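You operate a simulated robot arm through the tools that you are given. There is no shell and no other tool.

You run a simulated robot arm. Do the job below in one go: nothing can be reset, and whatever is moved stays where it is left.

TASK
Refill the empty rinse cup and rinse the probe in it.
Fine: four strokes of water under the pump hoses, cup back in its place, probe back in its pot. Set down upright: rinse cup.

The check looks at the end state, three seconds after you hand in, the way a careful person would. Anything else that was tipped, shoved, dropped, spilled or broken makes it a failure.

THE ROBOT
A 7-joint arm with a two-finger parallel gripper, fixed in place. Base frame: the origin is on the floor under the middle of its stand, x ahead of it, y to its left, z up; the work surface is at about z = 860. Readings come in mm, rad, newtons and seconds.
It reaches about 1524 mm from its shoulder. Its first joint turns from -2.601 to 2.601 rad. Payload 3.5 kg.
The tool frame sits at the grasp point between the pads (the TCP): z along the fingers, y along the line on which they close. The tips reach 23 mm beyond it. The gripper opens to 94 mm. The fingers are 38 mm wide and 10 mm thick; the gripper's body (54 by 96 mm) begins 39 mm behind the TCP.
Orientation is that of the tool frame in the base frame, as a unit quaternion [x, y, z, w]. With the fingers straight down and closing along the base's y, the tool's x points along the base's -x, its y along +y and its z along -z.

THE INTERFACE
- The arm moves only by the tool play_rows. Its argument "motion" is a list of rows, each a list of 7 numbers: the opening, from 0 (shut) to 1 (fully open), then the shift along the base's x, y, z in units of 200 mm (1.0 is 200 mm), then the turn, a rotation vector about the base's x, y, z in units of 180 degrees (1.0 is 180 degrees). In form: [[gripper, tx, ty, tz, rx, ry, rz], ...]. A call has 1 to 20 rows; each row is the pose to reach, as a shift and turn from the pose commanded when the call began. A call with a number of a shift or a turn outside -1 to 1 is refused whole. Each row takes 0.2 s and may step no farther than 50 mm and 0.15 rad from the row before; otherwise, or with a gripper value out of range, the whole call is refused. A pose out of reach is approached as far as the arm can. The call stops where the force on the tool passes 40 N (or 10 N more than at its start, if that is more) or the arm is blocked; 0.2 s more then pass. Each finger travels about 153 mm/s and halts on what it meets, pressing with about 32 N; the grip force reading is that of the motor and also rises with nothing between the fingers. The clock runs only during rows and for 0.2 s after the last one: add rows that repeat a pose to give the fingers time. It gives the time, the measured TCP pose, the force on the tool (base axes), the opening and the grip force at its end, in the units of the frame above (readings bear some noise), with the torque about the TCP (base axes, N m) and any sound that the robot's microphone picked up.
- Cameras (640 x 400 px; columns grow to the right, rows downward): "scene" is fixed at [398.4, -498.7, 1711.7]; the picture's right is [-0.94, -0.35, 0.00], its down [-0.31, 0.81, -0.50] and it looks along [0.17, -0.46, -0.87] (base axes); focal length 304 px, centre (320, 200). "wrist" rides on the gripper at [87, 16, -75] in the tool frame; the picture's right is [-0.18, 0.98, 0.00], its down [-0.58, -0.11, -0.81] and it looks along [-0.79, -0.15, 0.59] (tool axes); focal length 243 px, centre (320, 200). There is no depth. A picture from a camera that has moved, and an enlarged one, comes with that camera's place and axes in the base frame and with its lens.
- grab_frame(camera): a new picture of that camera. No time passes.
- enlarge(camera, box): a new picture of the part [left, top, right, bottom] of that camera's present view, enlarged. No time passes.
- close_job(): hands the job in; it is judged then, once.

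Nothing tells you positions but the pictures and the camera data. Unless the task says otherwise, let go and move clear before handing in.

The tools are called after "Call:" as a command line: name --pt "numbers of a row" for each row, then --argument value for the rest, lists and objects as JSON in quotes. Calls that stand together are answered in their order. play_rows: Moves the arm, as the interface text tells. Its arguments: {"type":"object","properties":{"motion":{"type":"array","items":{"type":"array","items":{"type":"number"}}}},"required":["motion"]} The other tools are called the same way: grab_frame (camera) takes a picture; enlarge (camera, box) takes an enlarged picture of a part of a camera's view; close_job () hands the job in.

At the start:

```text
time: 0.0
tcp_pos: [590.2, -925.1, 1287.2]
tcp_rot: [0.0, 1.0, -0.002, 0.002]
ft_force: [0.6, -0.5, 0.4]
ft_torque: [-0.02, -0.01, -0.01]
grip_width: 93.9
gripper_force: 0.1
```

scene: 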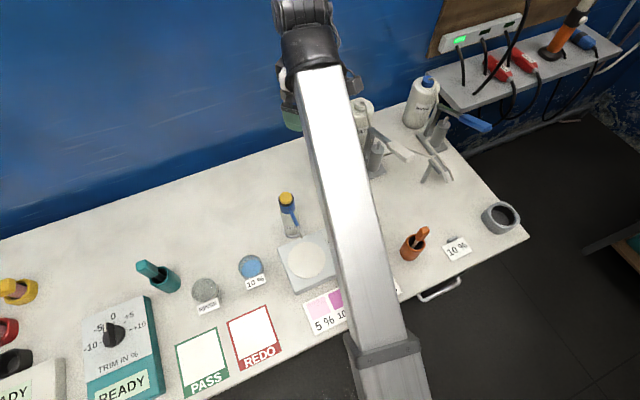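
wrist: 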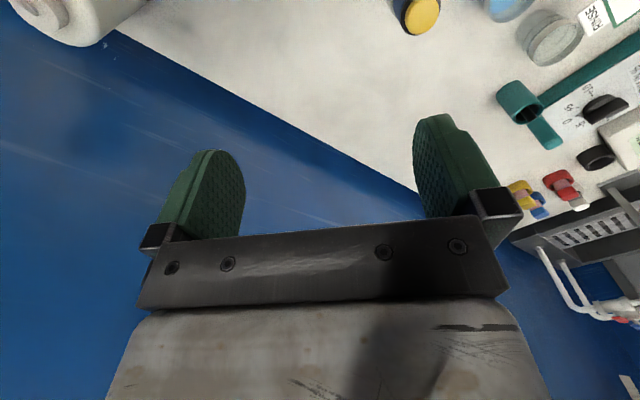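

I see a bench with a control box, dishes, a probe-like orange pot, a grey cup at the right end, and two pump bottles with levers near the wall. I'll look closer before moving.

Call:
enlarge --camera "scene" --box '[330, 60, 540, 190]'

Call:
enlarge --camera "scene" --box '[380, 180, 540, 300]'

Call:
enlarge --camera "scene" --box '[180, 170, 420, 380]'

Call:
enlarge --camera "scene" --box '[0, 230, 200, 400]'

Call:
enlarge --camera "scene" --box '[420, 0, 640, 140]'

```text
3.05 times, centred on (435, 125) of scene
camera zoom: at [398.4, -498.7, 1711.7], right [-0.94, -0.35, 0.0], down [-0.31, 0.81, -0.5], along [0.17, -0.46, -0.87], focal length 927 px, centre (-30, 429)
```

zoom: 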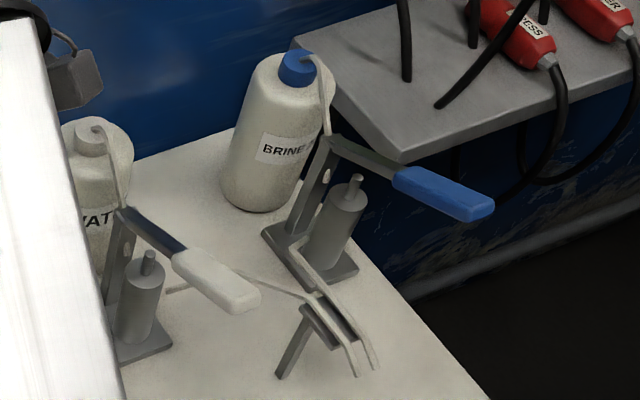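

```text
3.33 times, centred on (460, 240) of scene
camera zoom: at [398.4, -498.7, 1711.7], right [-0.94, -0.35, 0.0], down [-0.31, 0.81, -0.5], along [0.17, -0.46, -0.87], focal length 1014 px, centre (-147, 67)
```

zoom: 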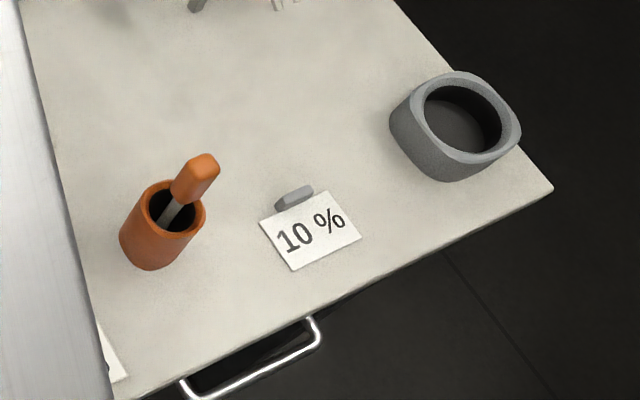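

```text
1.90 times, centred on (300, 275) of scene
camera zoom: at [398.4, -498.7, 1711.7], right [-0.94, -0.35, 0.0], down [-0.31, 0.81, -0.5], along [0.17, -0.46, -0.87], focal length 580 px, centre (358, 57)
```

zoom: 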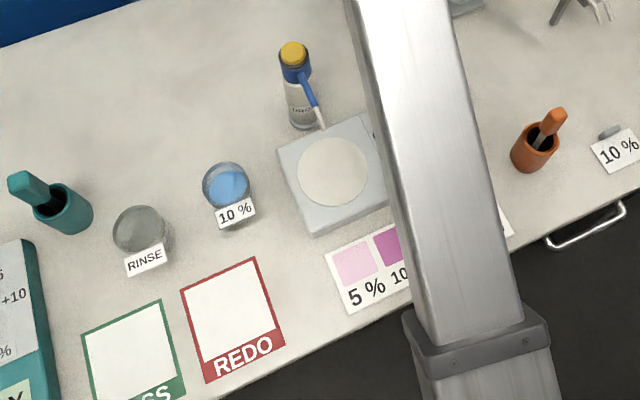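

```text
2.35 times, centred on (100, 315) of scene
camera zoom: at [398.4, -498.7, 1711.7], right [-0.94, -0.35, 0.0], down [-0.31, 0.81, -0.5], along [0.17, -0.46, -0.87], focal length 716 px, centre (838, -71)
```

zoom: 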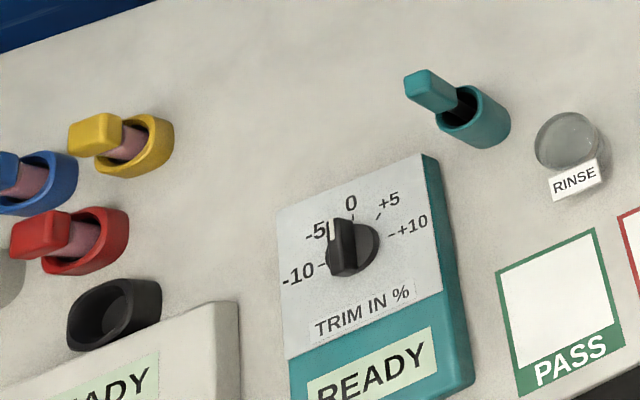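

```text
2.86 times, centred on (530, 70) of scene
camera zoom: at [398.4, -498.7, 1711.7], right [-0.94, -0.35, 0.0], down [-0.31, 0.81, -0.5], along [0.17, -0.46, -0.87], focal length 870 px, centre (-280, 571)
```

zoom: 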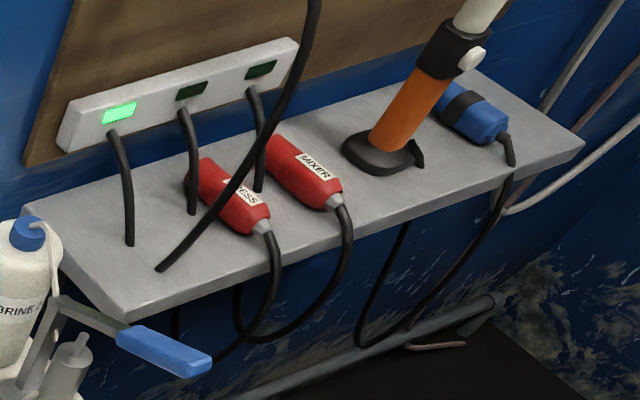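

The teal pot and teal probe sit by the RINSE cup at about (755, -571). The water pump has the white lever near the wall, with the hose ends over a bracket. I'll back off with a -45° yaw so the wrist camera faces the wall squarely.

Call:
play_rows --pt "1 -0.1 0.1 0.03 0 0 -0.03" --pt "1 -0.2 0.2 0.06 0 0 -0.07" --pt "1 -0.3 0.3 0.06 0 0 -0.11" --pt "1 -0.4 0.4 0.06 0 0 -0.15" --pt "1 -0.5 0.5 0.06 0 0 -0.19" --pt "1 -0.6 0.6 0.06 0 0 -0.22" --pt "1 -0.7 0.7 0.06 0 0 -0.25" --pt "1 -0.85 0.82 0.06 0 0 -0.25" --pt "1 -0.85 0.82 0.06 0 0 -0.25"

Call:
grab_frame --camera "wrist"

Call:
grab_frame --camera "scene"

```text
time: 0.9
tcp_pos: [534.7, -871.7, 1285.6]
tcp_rot: [0.162, 0.987, -0.016, 0.011]
ft_force: [-13.2, -15.7, -3.2]
ft_torque: [1.21, -1.4, 1.92]
grip_width: 94.0
gripper_force: 0.0
out of reach, approached as far as the arm can: row 1, 2, 3, 4
stopped in row 4: the force on the tool passed its limit at 94 N (the readings are from after the stop); the commanded pose is now the measured one
```

```text
taken
camera wrist: at [455.9, -825.0, 1357.9], right [0.49, 0.87, -0.02], down [0.5, -0.26, 0.82], along [0.71, -0.42, -0.57], focal length 243 px, centre (320, 200)
```

wrist: 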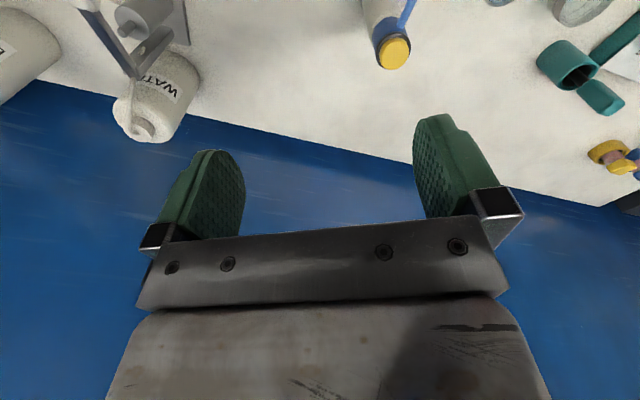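

```text
taken
```

scene: 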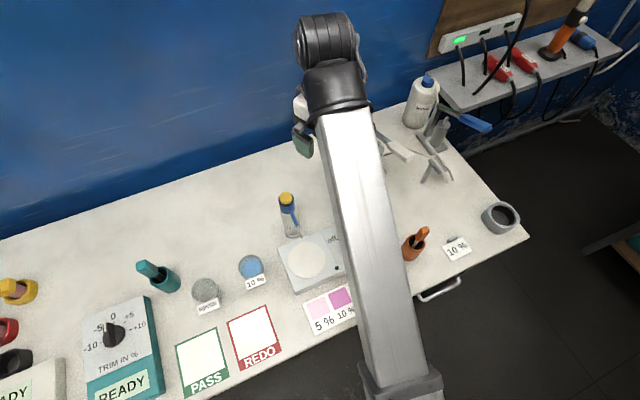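

The call stopped with a force of 94 N, and the force and torque readings put the contact near the wrist camera, probably against the arm's own link. I'll look at the arm before I move again.

Call:
enlarge --camera "scene" --box '[260, 0, 460, 180]'

Call:
enlarge --camera "scene" --box '[280, 200, 500, 400]'

```text
2.22 times, centred on (360, 90) of scene
camera zoom: at [398.4, -498.7, 1711.7], right [-0.94, -0.35, 0.0], down [-0.31, 0.81, -0.5], along [0.17, -0.46, -0.87], focal length 676 px, centre (231, 444)
```

zoom: 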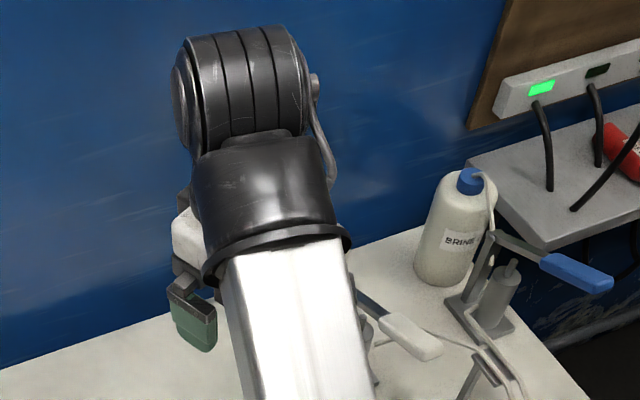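

```text
2.00 times, centred on (390, 300) of scene
camera zoom: at [398.4, -498.7, 1711.7], right [-0.94, -0.35, 0.0], down [-0.31, 0.81, -0.5], along [0.17, -0.46, -0.87], focal length 609 px, centre (180, 0)
```

zoom: 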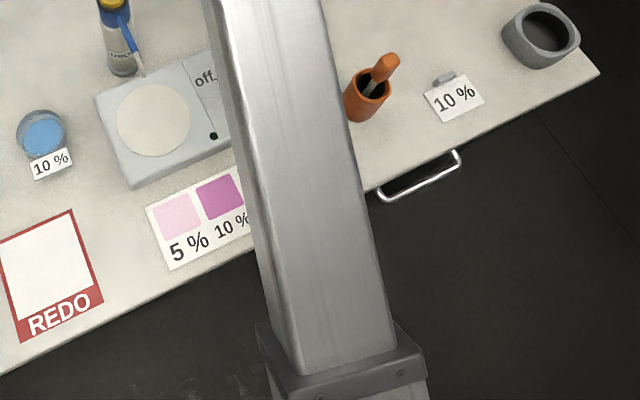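

The hand's camera touches the forearm when it swings underneath it, because the forearm rises toward the wrist. I'll undo part of the yaw, level the tool and drop lower, which should open up that angle.

Call:
play_rows --pt "1 0.02 -0.02 -0.05 0.005 0.002 0.03" --pt "1 0.02 -0.02 -0.2 0.008 0.003 0.06" --pt "1 0.02 -0.02 -0.4 0.011 0.005 0.09" --pt "1 0.02 -0.02 -0.6 0.011 0.005 0.1" --pt "1 0.02 -0.02 -0.6 0.011 0.005 0.1"

Call:
grab_frame --camera "scene"

Call:
grab_frame --camera "wrist"

```text
time: 2.1
tcp_pos: [537.2, -874.5, 1165.1]
tcp_rot: [0.008, 1.0, 0.001, 0.002]
ft_force: [0.6, -0.2, 0.5]
ft_torque: [0.02, -0.02, -0.02]
grip_width: 93.9
gripper_force: 0.2
```

```text
taken
```

scene: 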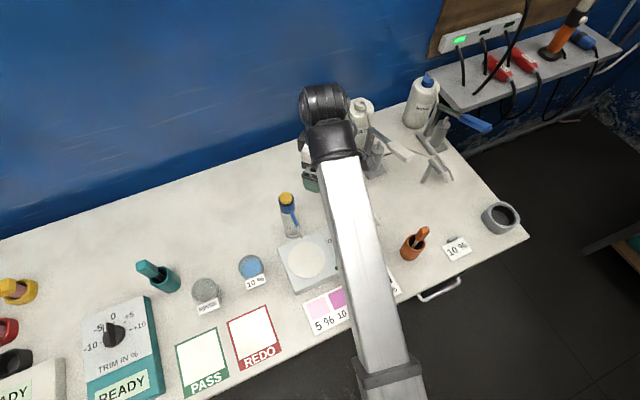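

```text
taken
camera wrist: at [450.1, -856.6, 1239.6], right [0.2, 0.98, 0.01], down [0.58, -0.12, 0.81], along [0.79, -0.16, -0.59], focal length 243 px, centre (320, 200)
```

wrist: 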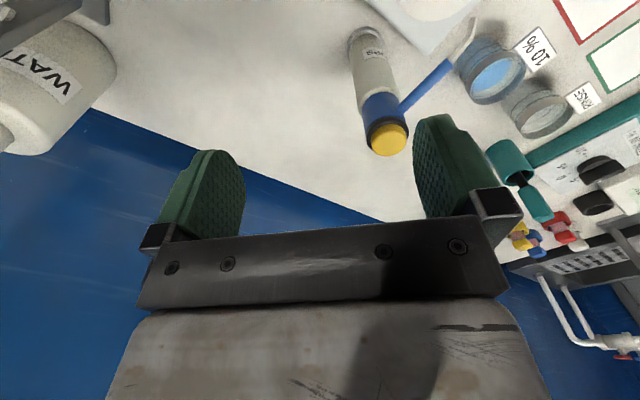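

Clear of contact now. I'll retract toward the robot at this height and then try the yaw in small steps.

Call:
play_rows --pt "1 -0.05 0.2 0 0 0 0" --pt "1 -0.1 0.4 0 0 0 0" --pt "1 -0.15 0.6 0 0 0 0" --pt "1 -0.2 0.8 0 0 0 0" --pt "1 -0.25 0.95 0 0 0 0" --pt "1 -0.25 0.95 0 0 0 0"

Call:
grab_frame --camera "scene"

Call:
grab_frame --camera "wrist"

```text
time: 3.5
tcp_pos: [486.1, -685.2, 1164.8]
tcp_rot: [0.009, 1.0, -0.001, 0.004]
ft_force: [-0.6, -0.7, 0.1]
ft_torque: [0.01, 0.0, 0.02]
grip_width: 93.8
gripper_force: 0.1
```

```text
taken
```

scene: 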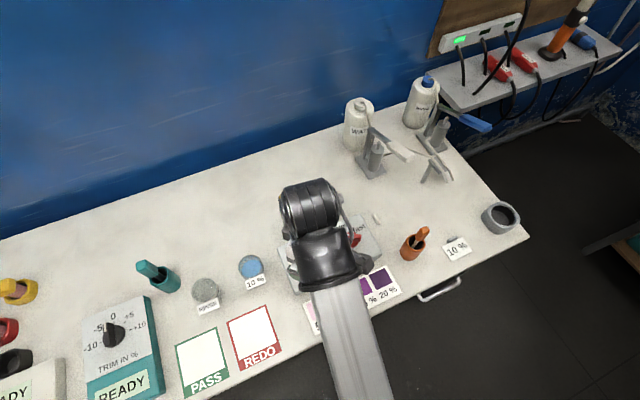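

```text
taken
camera wrist: at [398.9, -666.0, 1239.3], right [0.2, 0.98, 0.0], down [0.57, -0.12, 0.81], along [0.8, -0.16, -0.58], focal length 243 px, centre (320, 200)
```

wrist: 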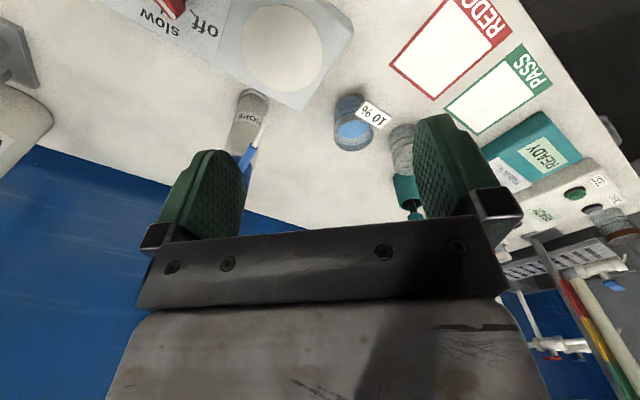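

The pumps are now unobstructed in the scene view, so I'll enlarge them.

Call:
enlarge --camera "scene" --box '[330, 90, 470, 190]'

Call:
enlarge --camera "scene" --box '[350, 130, 460, 200]'

Call:
enlarge --camera "scene" --box '[270, 180, 420, 300]'

Call:
enlarge --camera "scene" --box '[120, 230, 290, 340]'

```text
4.00 times, centred on (400, 140) of scene
camera zoom: at [398.4, -498.7, 1711.7], right [-0.94, -0.35, 0.0], down [-0.31, 0.81, -0.5], along [0.17, -0.46, -0.87], focal length 1217 px, centre (0, 440)
```

zoom: 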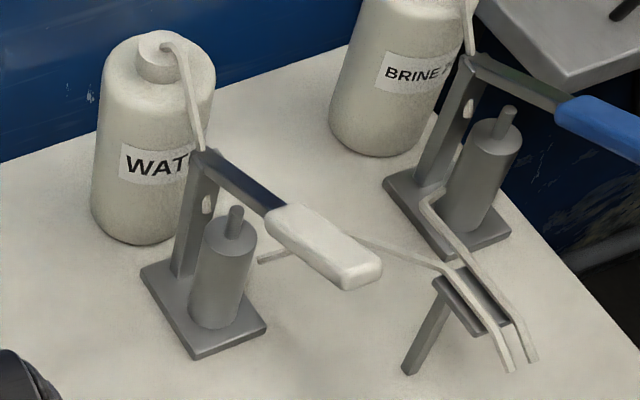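

```text
5.71 times, centred on (405, 165) of scene
camera zoom: at [398.4, -498.7, 1711.7], right [-0.94, -0.35, 0.0], down [-0.31, 0.81, -0.5], along [0.17, -0.46, -0.87], focal length 1739 px, centre (-166, 400)
```

zoom: 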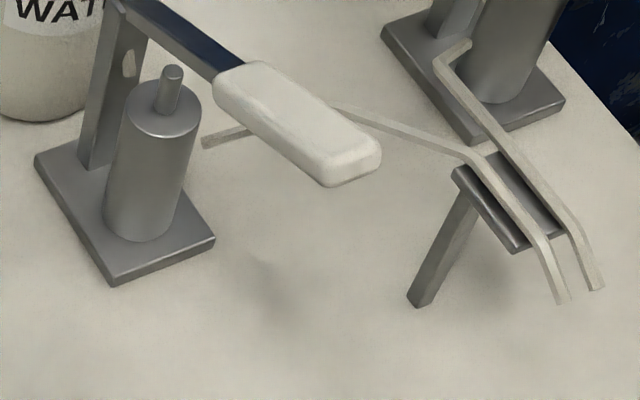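

```text
3.33 times, centred on (345, 240) of scene
camera zoom: at [398.4, -498.7, 1711.7], right [-0.94, -0.35, 0.0], down [-0.31, 0.81, -0.5], along [0.17, -0.46, -0.87], focal length 1014 px, centre (237, 67)
```

zoom: 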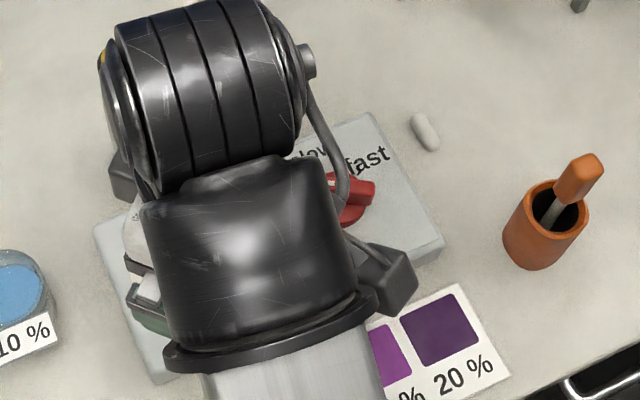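

```text
3.64 times, centred on (205, 285) of scene
camera zoom: at [398.4, -498.7, 1711.7], right [-0.94, -0.35, 0.0], down [-0.31, 0.81, -0.5], along [0.17, -0.46, -0.87], focal length 1107 px, centre (738, -109)
```

zoom: 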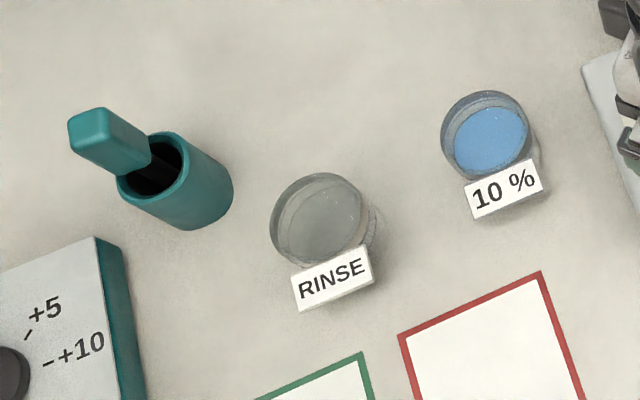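

Next I'll try the -45° yaw here, in small steps.

Call:
play_rows --pt "1 0 0 0 0 0 -0.04" --pt "1 0 0 0 0 0 -0.08" --pt "1 0 0 0 0 0 -0.12" --pt "1 0 0 0 0 0 -0.16" --pt "1 0 0 0 0 0 -0.2" --pt "1 0 0 0 0 0 -0.24" --pt "1 0 0 0 0 0 -0.255" --pt "1 0 0 0 0 0 -0.255"

Call:
grab_frame --camera "wrist"

Call:
grab_frame --camera "scene"

```text
time: 4.1
tcp_pos: [486.5, -685.2, 1165.2]
tcp_rot: [0.123, 0.992, -0.002, 0.004]
ft_force: [-11.2, -15.5, -4.8]
ft_torque: [1.33, -1.41, 1.87]
grip_width: 93.8
gripper_force: 0.1
stopped in row 3: the force on the tool passed its limit at 96 N (the readings are from after the stop); the commanded pose is now the measured one
```

```text
taken
camera wrist: at [406.0, -647.7, 1239.3], right [0.42, 0.91, 0.0], down [0.53, -0.24, 0.81], along [0.74, -0.34, -0.58], focal length 243 px, centre (320, 200)
```

wrist: 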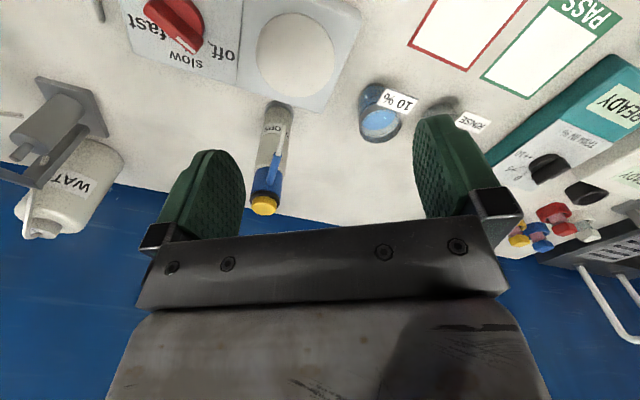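

```text
taken
```

scene: 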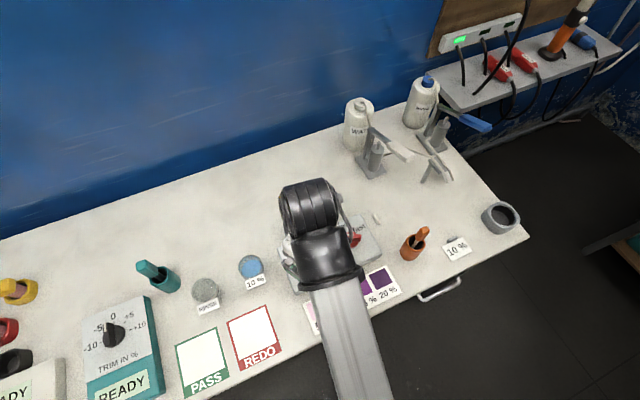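

Same contact signature as before: the camera meets the forearm at about -14° yaw. I'll back off the yaw and go lower over the stirrer plate. The forearm should tilt the other way there.

Call:
play_rows --pt "1 0 0 -0.02 0 0 0.03" --pt "1 0 0 -0.2 0 0 0.04" --pt "1 0 0 -0.4 0 0 0.04" --pt "1 0 0 -0.55 0 0 0.04" --pt "1 0 0 -0.55 0 0 0.04"

Call:
grab_frame --camera "wrist"

Call:
grab_frame --camera "scene"

```text
time: 5.3
tcp_pos: [487.0, -686.5, 1055.5]
tcp_rot: [0.063, 0.998, -0.002, 0.003]
ft_force: [-0.2, 0.4, 0.2]
ft_torque: [0.03, 0.02, 0.02]
grip_width: 94.1
gripper_force: 0.1
```

```text
taken
camera wrist: at [402.4, -657.3, 1129.4], right [0.31, 0.95, 0.0], down [0.56, -0.18, 0.81], along [0.77, -0.25, -0.58], focal length 243 px, centre (320, 200)
```

wrist: 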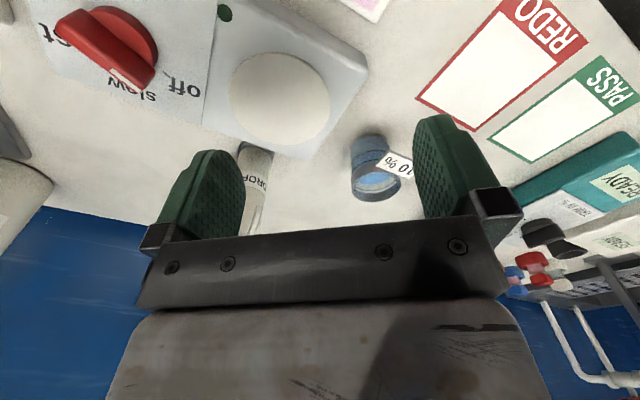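

```text
taken
```

scene: 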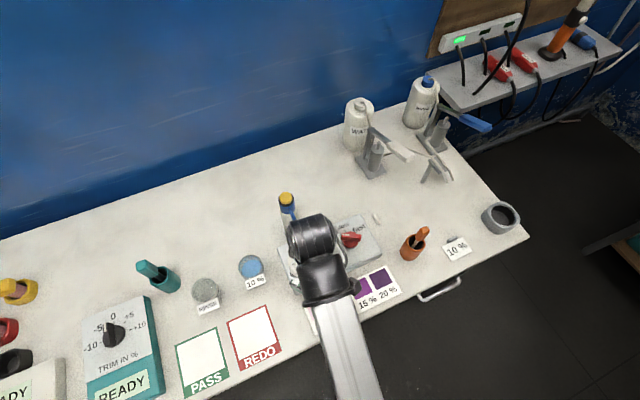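

I'll test the yaw again at this height.

Call:
play_rows --pt "1 0 0 0 0 0 -0.03" --pt "1 0 0 0 0 0 -0.06" --pt "1 0 0 0 0 0 -0.09" --pt "1 0 0 0 0 0 -0.12" --pt "1 0 0 0 0 0 -0.15" --pt "1 0 0 0 0 0 -0.18" --pt "1 0 0 0 0 0 -0.21" --pt "1 0 0 0 0 0 -0.21"

Call:
grab_frame --camera "wrist"

Call:
grab_frame --camera "scene"

```text
time: 7.1
tcp_pos: [487.1, -685.6, 1054.0]
tcp_rot: [0.383, 0.924, -0.002, 0.003]
ft_force: [0.2, -0.2, -0.1]
ft_torque: [0.02, 0.02, -0.02]
grip_width: 94.1
gripper_force: 0.1
```

```text
taken
camera wrist: at [436.4, -611.3, 1128.8], right [0.83, 0.56, 0.0], down [0.33, -0.48, 0.81], along [0.46, -0.67, -0.59], focal length 243 px, centre (320, 200)
```

wrist: 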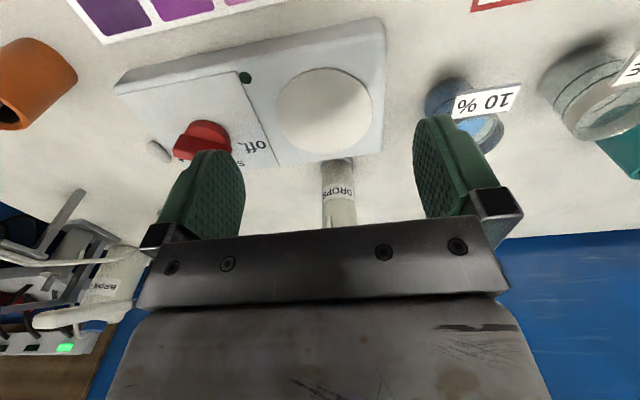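

```text
taken
```

scene: 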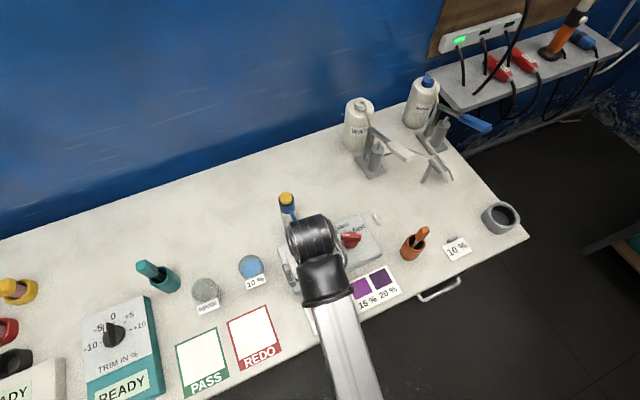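

At this height the yaw works and the wrist camera faces the wall squarely. I'll slide left along the bench to view the RINSE cup and the teal probe.

Call:
play_rows --pt "1 0.13 0.17 0 0 0 0" --pt "1 0.26 0.34 0 0 0 0" --pt "1 0.39 0.51 0 0 0 0" --pt "1 0.52 0.68 0 0 0 0" --pt "1 0.66 0.87 0 0 0 0" --pt "1 0.66 0.87 0 0 0 0"

Call:
grab_frame --camera "wrist"

Call:
grab_frame --camera "scene"

```text
time: 8.5
tcp_pos: [617.9, -512.4, 1054.8]
tcp_rot: [0.383, 0.924, -0.003, 0.003]
ft_force: [0.7, -0.3, 0.1]
ft_torque: [0.0, 0.01, 0.03]
grip_width: 94.0
gripper_force: 0.1
```

```text
taken
camera wrist: at [568.2, -437.7, 1128.8], right [0.83, 0.56, 0.0], down [0.33, -0.48, 0.81], along [0.46, -0.67, -0.59], focal length 243 px, centre (320, 200)
```

wrist: 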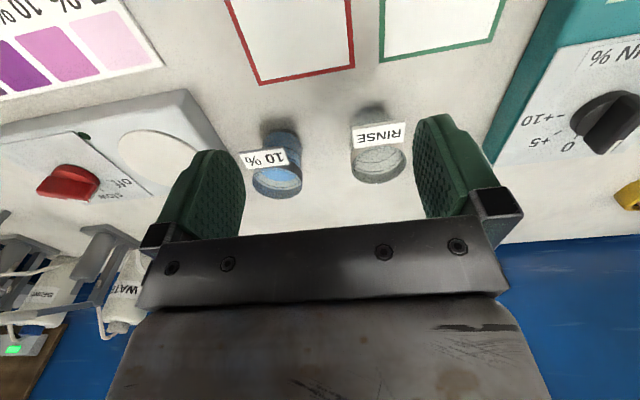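

```text
taken
```

scene: 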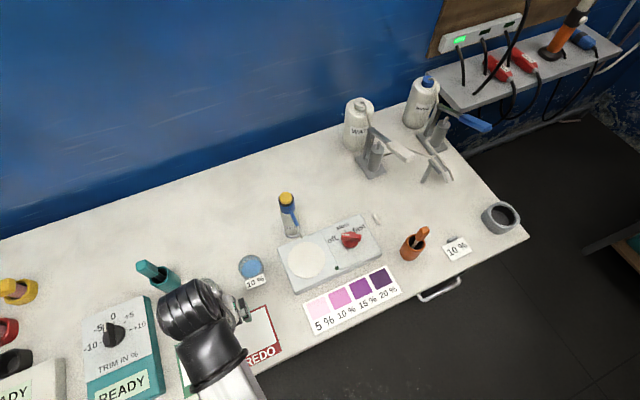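

Call:
enlarge --camera "wrist" --box '[220, 80, 440, 220]'

Call:
enlarge --camera "wrist" --box '[0, 80, 240, 240]'

Call:
enlarge --camera "scene" --box '[260, 170, 480, 310]'

```text
2.86 times, centred on (330, 150) of wrist
camera zoom: at [568.2, -437.7, 1128.8], right [0.83, 0.56, 0.0], down [0.33, -0.48, 0.81], along [0.46, -0.67, -0.59], focal length 693 px, centre (291, 343)
```

zoom: 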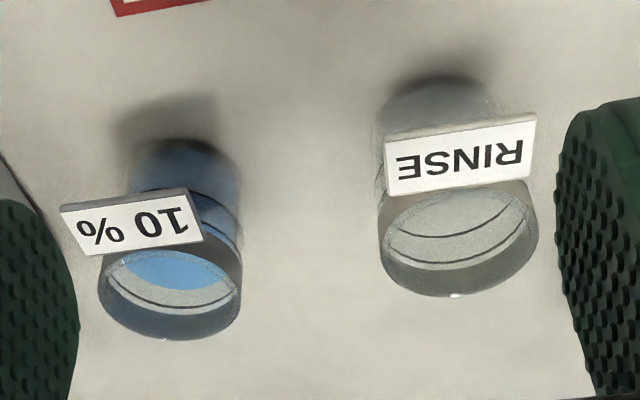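

```text
2.50 times, centred on (120, 160) of wrist
camera zoom: at [568.2, -437.7, 1128.8], right [0.83, 0.56, 0.0], down [0.33, -0.48, 0.81], along [0.46, -0.67, -0.59], focal length 606 px, centre (820, 300)
```

zoom: 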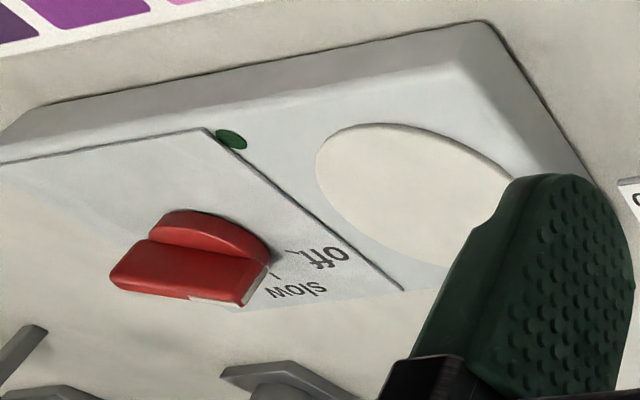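

```text
2.86 times, centred on (370, 240) of scene
camera zoom: at [398.4, -498.7, 1711.7], right [-0.94, -0.35, 0.0], down [-0.31, 0.81, -0.5], along [0.17, -0.46, -0.87], focal length 870 px, centre (177, 86)
```

zoom: 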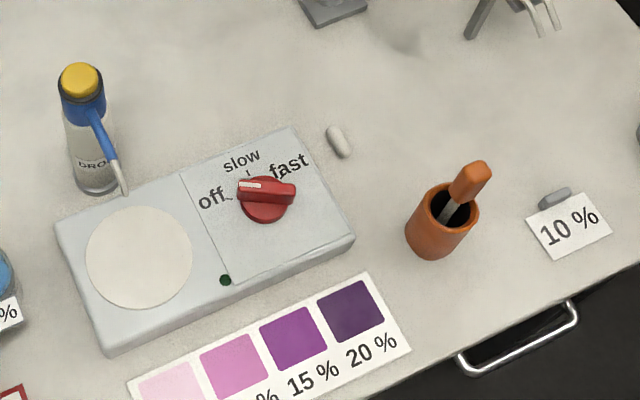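

The RINSE tag is fixed to the front of a clear cup, with the rim centre at about (740, -568) and z about 925. Next I'll slide a little further left to see the teal probe and its pot.

Call:
play_rows --pt "1 0.15 0.1 0 0 0 0" --pt "1 0.3 0.2 0 0 0 0" --pt "1 0.45 0.28 0 0 0 0" --pt "1 0.45 0.28 0 0 0 0"

Call:
grab_frame --camera "wrist"

Call:
enlarge --camera "wrist" --box '[260, 70, 440, 220]'

```text
time: 9.5
tcp_pos: [707.3, -456.3, 1055.5]
tcp_rot: [0.384, 0.923, -0.003, 0.002]
ft_force: [0.9, -0.4, 0.0]
ft_torque: [0.0, 0.04, -0.03]
grip_width: 93.9
gripper_force: 0.1
```

```text
taken
camera wrist: at [657.4, -383.0, 1128.9], right [0.83, 0.56, 0.0], down [0.33, -0.48, 0.81], along [0.46, -0.67, -0.59], focal length 243 px, centre (320, 200)
```

wrist: 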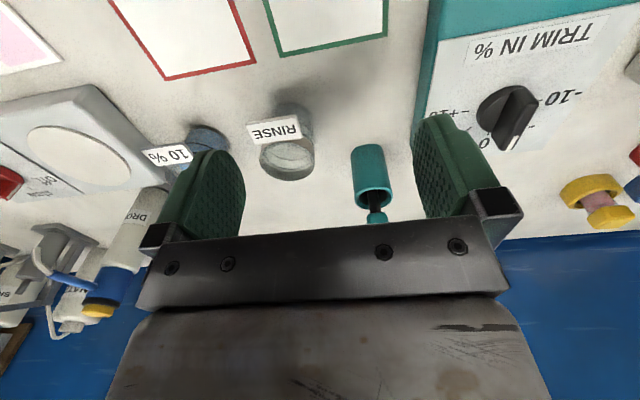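

```text
2.67 times, centred on (350, 145) of wrist
camera zoom: at [657.4, -383.0, 1128.9], right [0.83, 0.56, 0.0], down [0.33, -0.48, 0.81], along [0.46, -0.67, -0.59], focal length 647 px, centre (240, 347)
```

zoom: 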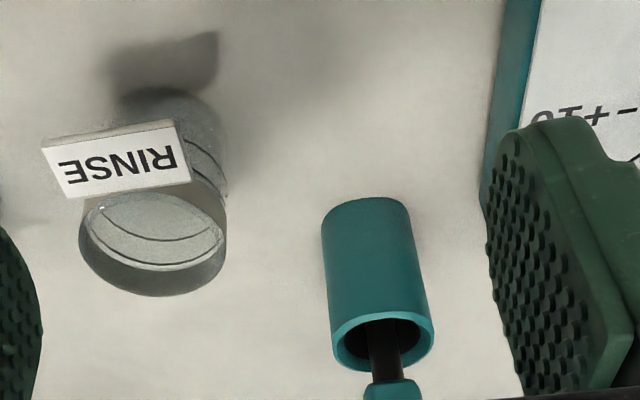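

The cup rim is confirmed at about (739, -570), z 925. The pot is at about (853, -549.5) with its top at z about 945. Next I'll go right along the bench to look at the pumps and hose ends from the wrist camera.

Call:
play_rows --pt "1 -0.17 -0.17 0 0 0 0" --pt "1 -0.34 -0.34 0 0 0 0" --pt "1 -0.51 -0.51 0 0 0 0" --pt "1 -0.68 -0.68 0 0 0 0" --pt "1 -0.85 -0.85 0 0 0 0" --pt "1 -1 -1 0 0 0 0"

Call:
play_rows --pt "1 -0.18 -0.16 0 0 0 0" --pt "1 -0.35 -0.31 0 0 0 0" --pt "1 -0.52 -0.46 0 0 0 0" --pt "1 -0.69 -0.61 0 0 0 0" --pt "1 -0.86 -0.75 0 0 0 0" --pt "1 -1 -0.88 0 0 0 0" --pt "1 -1 -0.88 0 0 0 0"

Call:
grab_frame --camera "wrist"

Call:
grab_frame --camera "scene"

```text
time: 10.9
tcp_pos: [507.2, -655.0, 1055.7]
tcp_rot: [0.383, 0.924, -0.003, 0.003]
ft_force: [0.3, -0.2, 1.0]
ft_torque: [0.01, 0.01, 0.02]
grip_width: 94.0
gripper_force: 0.0
```

```text
time: 12.5
tcp_pos: [307.7, -832.6, 1057.6]
tcp_rot: [0.383, 0.924, -0.003, 0.002]
ft_force: [-0.1, -0.2, 0.1]
ft_torque: [-0.01, 0.02, 0.0]
grip_width: 94.1
gripper_force: 0.0
```

```text
taken
camera wrist: at [257.1, -758.1, 1130.6], right [0.83, 0.56, 0.0], down [0.33, -0.48, 0.81], along [0.46, -0.67, -0.59], focal length 243 px, centre (320, 200)
```

wrist: 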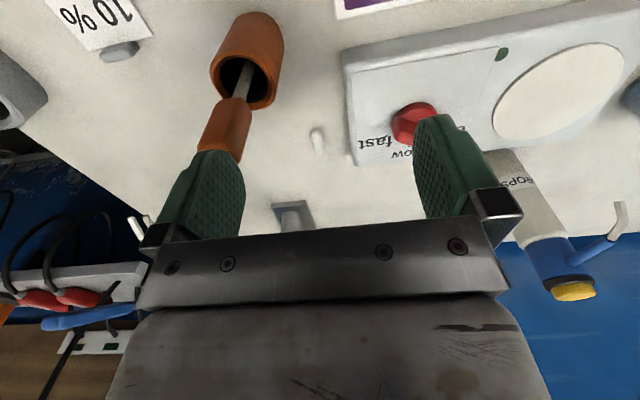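

```text
taken
```

scene: 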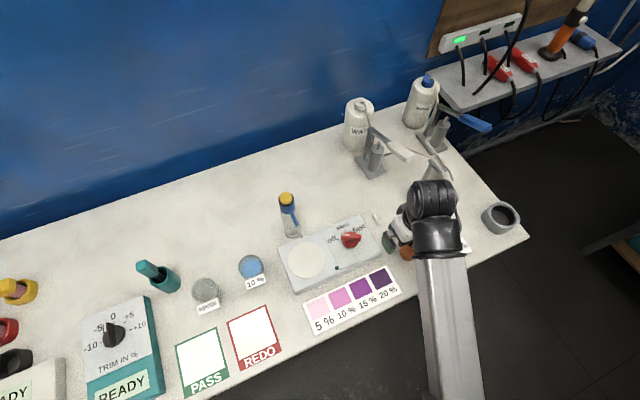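

The hand hides the pumps from here. I'll step back to the left so the pumps sit at the left edge of the wrist view.

Call:
play_rows --pt "1 0.15 0.1 0 0 0 0" --pt "1 0.3 0.2 0 0 0 0" --pt "1 0.45 0.3 0 0 0 0" --pt "1 0.48 0.35 0 0 0 0" --pt "1 0.48 0.35 0 0 0 0"

Call:
grab_frame --camera "wrist"

Call:
enlarge --camera "wrist" --box '[0, 120, 180, 330]'

```text
time: 13.7
tcp_pos: [404.2, -761.0, 1056.1]
tcp_rot: [0.383, 0.924, -0.003, 0.003]
ft_force: [0.7, -0.3, -0.7]
ft_torque: [-0.03, 0.02, 0.02]
grip_width: 94.1
gripper_force: 0.1
```

```text
taken
camera wrist: at [354.0, -688.1, 1129.1], right [0.83, 0.56, 0.0], down [0.33, -0.48, 0.81], along [0.46, -0.67, -0.59], focal length 243 px, centre (320, 200)
```

wrist: 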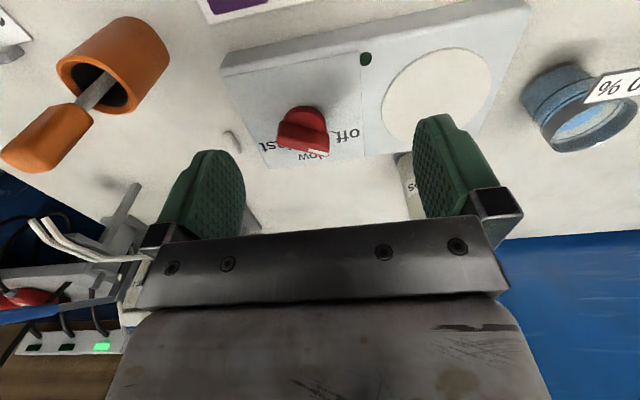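

```text
1.90 times, centred on (90, 225) of wrist
camera zoom: at [354.0, -688.1, 1129.1], right [0.83, 0.56, 0.0], down [0.33, -0.48, 0.81], along [0.46, -0.67, -0.59], focal length 462 px, centre (758, 152)
```

zoom: 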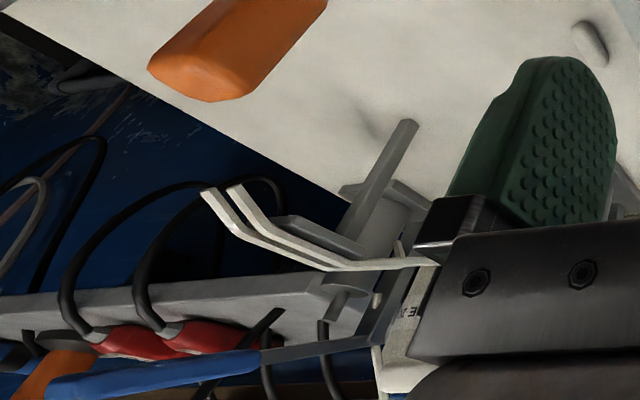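

The water hose ends at about (223, -1075, 976) and the brine hose at about (208, -1090, 978). The lever handles point toward the robot and rise, with the water tip at about (348, -1037, 1077). A straight-down hand won't fit under the hoses, so I'll carry the cup with the hand tilted forward about 35°. First I'll return to the cup and tilt there.

Call:
play_rows --pt "1 0.155 0.155 0 0 0 0" --pt "1 0.31 0.31 0 0 0 0" --pt "1 0.465 0.465 0 0 0 0" --pt "1 0.62 0.62 0 0 0 0" --pt "1 0.775 0.775 0 0 0 0" --pt "1 0.93 0.93 0 0 0 0"

Call:
play_rows --pt "1 0.13 0.13 0 -0.0275 -0.0275 0" --pt "1 0.26 0.26 0 -0.055 -0.055 0" --pt "1 0.385 0.385 0 -0.0825 -0.0825 0" --pt "1 0.385 0.385 0 -0.11 -0.11 0" --pt "1 0.385 0.385 0 -0.1375 -0.1375 0" --pt "1 0.385 0.385 0 -0.1375 -0.1375 0"

Call:
grab_frame --camera "wrist"

Call:
grab_frame --camera "scene"

```text
time: 15.1
tcp_pos: [591.4, -574.2, 1055.7]
tcp_rot: [0.384, 0.923, -0.003, 0.002]
ft_force: [0.1, -0.8, 1.1]
ft_torque: [0.01, 0.0, -0.04]
grip_width: 94.0
gripper_force: 0.1
```

```text
time: 16.5
tcp_pos: [668.4, -498.3, 1055.9]
tcp_rot: [0.365, 0.88, -0.118, 0.28]
ft_force: [-0.5, -0.1, 0.3]
ft_torque: [-0.02, 0.0, 0.0]
grip_width: 94.1
gripper_force: 0.0
```

```text
taken
camera wrist: at [599.4, -406.4, 1066.0], right [0.8, 0.59, 0.1], down [-0.07, -0.08, 0.99], along [0.59, -0.81, -0.02], focal length 243 px, centre (320, 200)
```

wrist: 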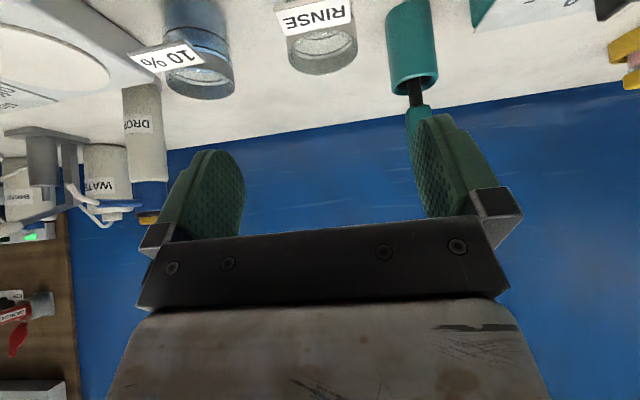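

```text
taken
```

scene: 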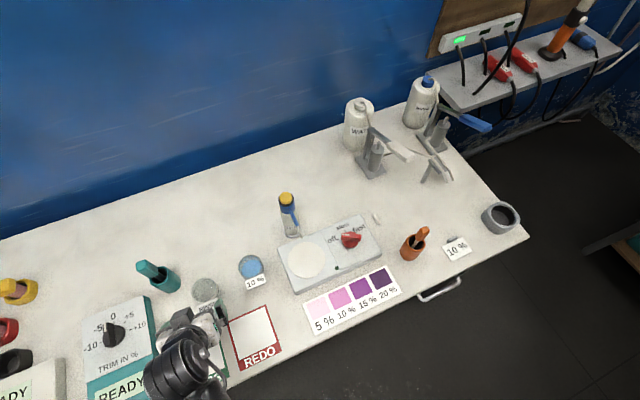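

The tilt works and gives a clean forward view. I'll zoom in to pin down the cup and probe heights and the lever.

Call:
enlarge --camera "wrist" --box '[270, 0, 450, 120]'

Call:
enlarge --camera "wrist" --box '[0, 100, 180, 250]'

Call:
enlarge --camera "scene" --box '[110, 240, 260, 330]'

```text
3.33 times, centred on (360, 60) of wrist
camera zoom: at [599.4, -406.4, 1066.0], right [0.8, 0.59, 0.1], down [-0.07, -0.08, 0.99], along [0.59, -0.81, -0.02], focal length 809 px, centre (187, 667)
```

zoom: 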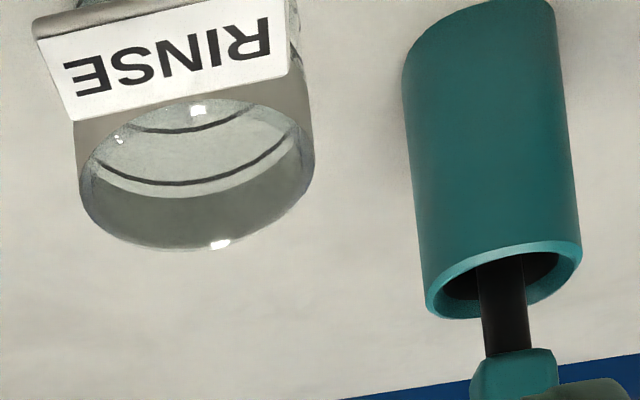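

```text
2.67 times, centred on (90, 175) of wrist
camera zoom: at [599.4, -406.4, 1066.0], right [0.8, 0.59, 0.1], down [-0.07, -0.08, 0.99], along [0.59, -0.81, -0.02], focal length 647 px, centre (933, 267)
```

zoom: 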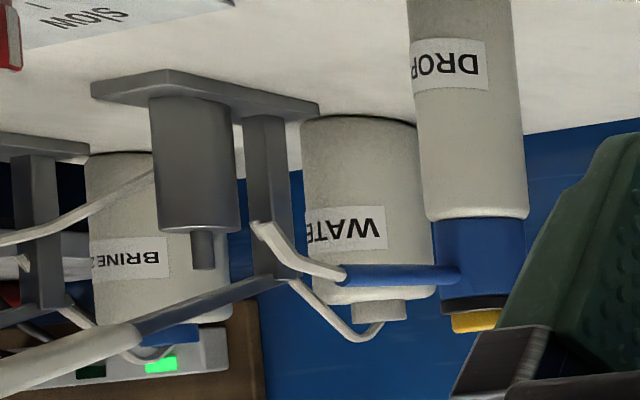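

```text
4.27 times, centred on (185, 285) of scene
camera zoom: at [398.4, -498.7, 1711.7], right [-0.94, -0.35, 0.0], down [-0.31, 0.81, -0.5], along [0.17, -0.46, -0.87], focal length 1298 px, centre (896, -163)
```

zoom: 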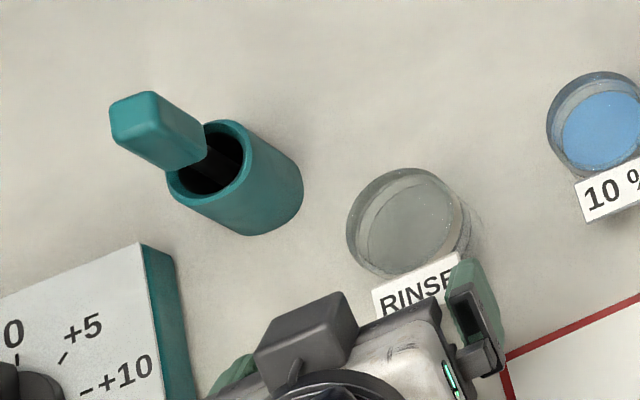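

The cup axis is at about (741, -571), rim near z 927, outer diameter about 65 mm. I'll move forward above it and descend part way, then check that the fingers straddle it.

Call:
play_rows --pt "1 0.16 -0.16 0 0 0 0" --pt "1 0.32 -0.32 0 0 0 0" --pt "1 0.32 -0.32 -0.2 0 0 0" --pt "1 0.32 -0.32 -0.38 0 0 0" --pt "1 0.32 -0.32 -0.38 0 0 0"

Call:
grab_frame --camera "wrist"

Call:
enlarge --camera "scene" --box '[110, 220, 290, 350]'

```text
time: 17.7
tcp_pos: [733.1, -562.7, 979.4]
tcp_rot: [0.365, 0.879, -0.118, 0.282]
ft_force: [0.5, -0.1, 0.5]
ft_torque: [-0.04, 0.0, -0.01]
grip_width: 94.3
gripper_force: 0.0
```

```text
taken
camera wrist: at [663.5, -470.2, 989.6], right [0.8, 0.59, 0.1], down [-0.07, -0.08, 0.99], along [0.59, -0.81, -0.02], focal length 243 px, centre (320, 200)
```

wrist: 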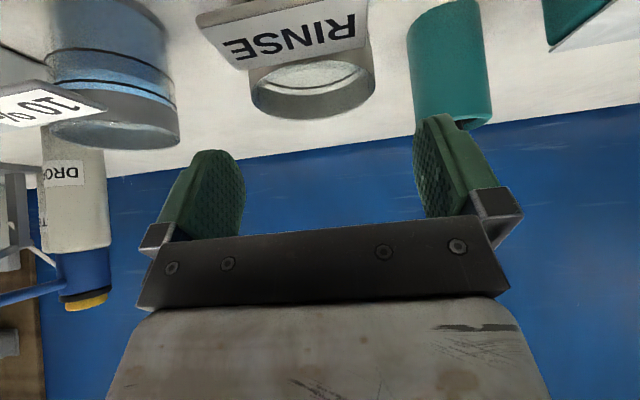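

```text
3.08 times, centred on (200, 285) of scene
camera zoom: at [398.4, -498.7, 1711.7], right [-0.94, -0.35, 0.0], down [-0.31, 0.81, -0.5], along [0.17, -0.46, -0.87], focal length 936 px, centre (689, -62)
```

zoom: 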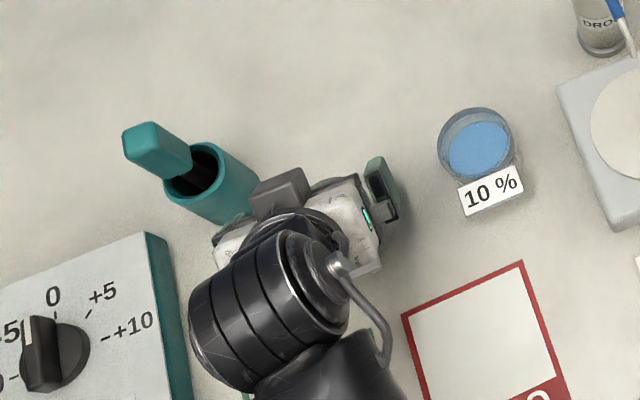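

The cup is centred between the fingers, within about 1 mm of prediction. Descending to grasp height and closing.

Call:
play_rows --pt "1 0 0 -0.18 0 0 0" --pt "1 0 0 -0.3 0 0 0" --pt "1 0 0 -0.357 0 0 0" --pt "1 0 0 -0.357 0 0 0"

Call:
grab_frame --camera "wrist"

```text
time: 18.5
tcp_pos: [729.8, -562.3, 914.5]
tcp_rot: [0.364, 0.879, -0.118, 0.284]
ft_force: [-4.6, 6.2, 21.3]
ft_torque: [0.65, 0.51, 0.0]
grip_width: 94.2
gripper_force: 0.0
stopped in row 4: the force on the tool passed its limit at 58 N (the readings are from after the stop); the commanded pose is now the measured one
```

```text
taken
camera wrist: at [660.7, -469.9, 925.6], right [0.8, 0.59, 0.11], down [-0.08, -0.07, 0.99], along [0.59, -0.81, -0.02], focal length 243 px, centre (320, 200)
```

wrist: 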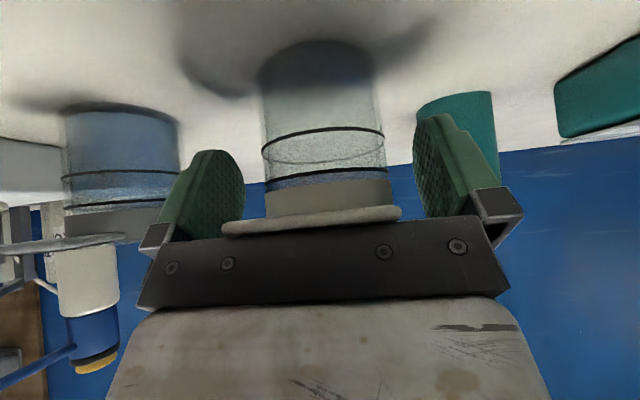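

The palm pressed on the tag. The RINSE tag is a nearly horizontal plate sticking out from the rim toward the robot. I'll lift straight up and check that the cup is undisturbed.

Call:
play_rows --pt "1 0 0 0.1 0 0 0" --pt "1 0 0 0.25 0 0 0" --pt "1 0 0 0.38 0 0 0" --pt "1 0 0 0.38 0 0 0"

Call:
grab_frame --camera "wrist"

Call:
enlarge --camera "scene" --box '[110, 220, 290, 350]'

```text
time: 19.5
tcp_pos: [731.2, -563.1, 991.2]
tcp_rot: [0.365, 0.879, -0.118, 0.283]
ft_force: [-0.2, 0.7, -0.1]
ft_torque: [0.01, -0.01, 0.03]
grip_width: 94.1
gripper_force: 0.1
```

```text
taken
camera wrist: at [661.3, -470.6, 1000.9], right [0.8, 0.59, 0.11], down [-0.07, -0.08, 0.99], along [0.59, -0.81, -0.02], focal length 243 px, centre (320, 200)
```

wrist: 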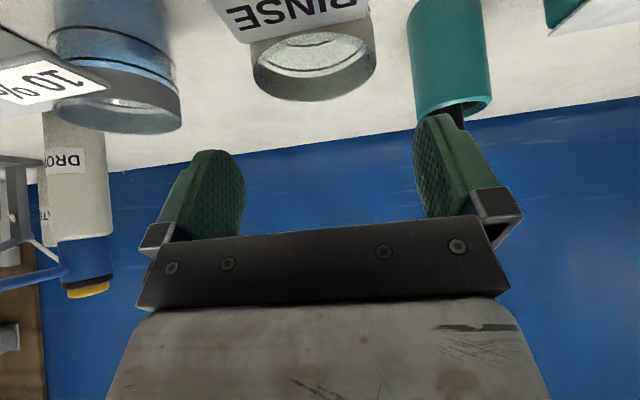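

```text
3.08 times, centred on (200, 285) of scene
camera zoom: at [398.4, -498.7, 1711.7], right [-0.94, -0.35, 0.0], down [-0.31, 0.81, -0.5], along [0.17, -0.46, -0.87], focal length 936 px, centre (689, -62)
```

zoom: 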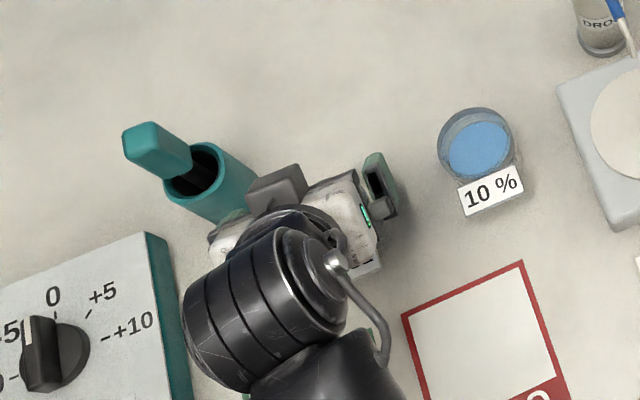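

The cup is still upright and hasn't moved, rim centre at (740.6, -571.3). I'll regrip higher, with TCP z about 921, so the palm stays above the tag while the pads hold the upper wall.

Call:
play_rows --pt "1 0.0135 -0.004 -0.15 0 0 0" --pt "1 0.0135 -0.004 -0.28 0 0 0" --pt "1 0.0135 -0.004 -0.351 0 0 0" --pt "1 0.0135 -0.004 -0.351 0 0 0"

Call:
grab_frame --camera "wrist"

```text
time: 20.5
tcp_pos: [733.2, -564.5, 920.4]
tcp_rot: [0.364, 0.879, -0.118, 0.283]
ft_force: [0.5, -0.2, -0.6]
ft_torque: [-0.02, 0.02, 0.01]
grip_width: 94.2
gripper_force: 0.1
```

```text
taken
camera wrist: at [663.9, -471.0, 930.0], right [0.8, 0.59, 0.11], down [-0.07, -0.08, 0.99], along [0.59, -0.81, -0.02], focal length 243 px, centre (320, 200)
```

wrist: 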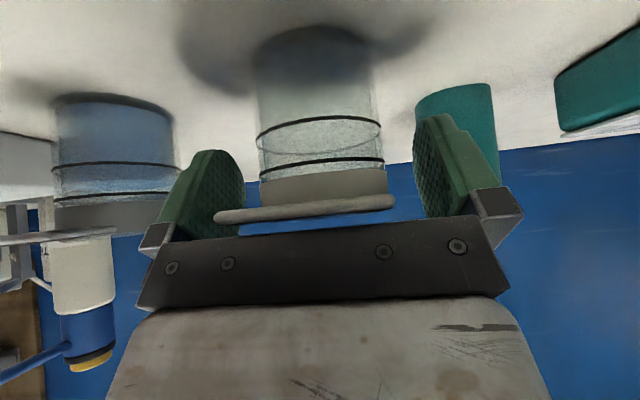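

No contact now, and the tag sits clear under the palm between the fingers. Closing on the cup, then a small test lift.

Call:
play_rows --pt "1 0.005 0.005 0 0 0 0" --pt "0.75 0.005 0.005 0 0 0 0" --pt "0.5 0.005 0.005 0 0 0 0" --pt "0.5 0.005 0.005 0 0 0 0" --pt "0.5 0.005 0.005 0 0 0 0" --pt "0.5 0.005 0.005 0.05 0 0 0" --pt "0.5 0.005 0.005 0.1 0 0 0" --pt "0.5 0.005 0.005 0.1 0 0 0"

Call:
grab_frame --camera "wrist"

Call:
grab_frame --camera "scene"

```text
time: 22.3
tcp_pos: [733.4, -564.6, 940.2]
tcp_rot: [0.365, 0.879, -0.119, 0.283]
ft_force: [0.2, 0.3, -2.8]
ft_torque: [0.01, 0.05, -0.02]
grip_width: 61.5
gripper_force: 32.2
```

```text
taken
camera wrist: at [665.4, -470.5, 950.6], right [0.8, 0.59, 0.11], down [-0.07, -0.08, 0.99], along [0.59, -0.81, -0.02], focal length 243 px, centre (320, 200)
```

wrist: 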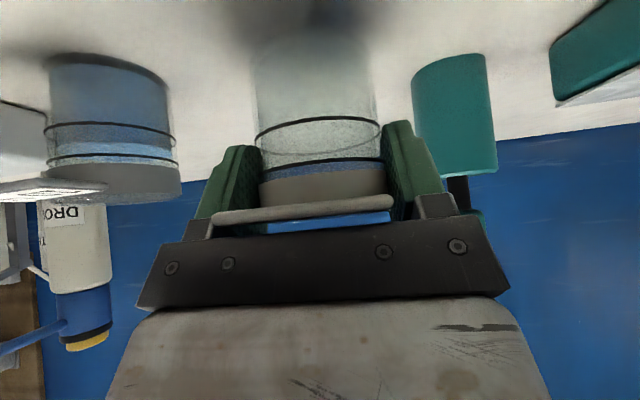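

```text
taken
```

scene: 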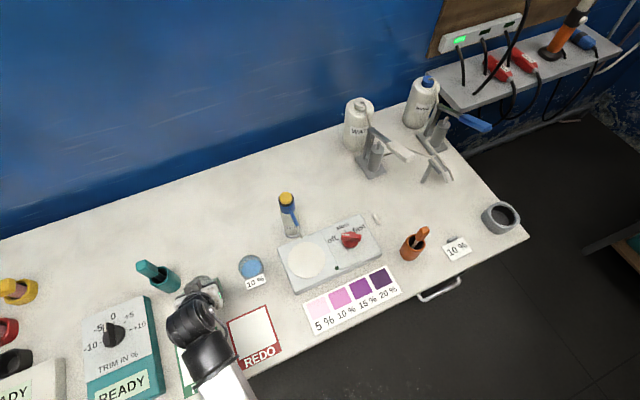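

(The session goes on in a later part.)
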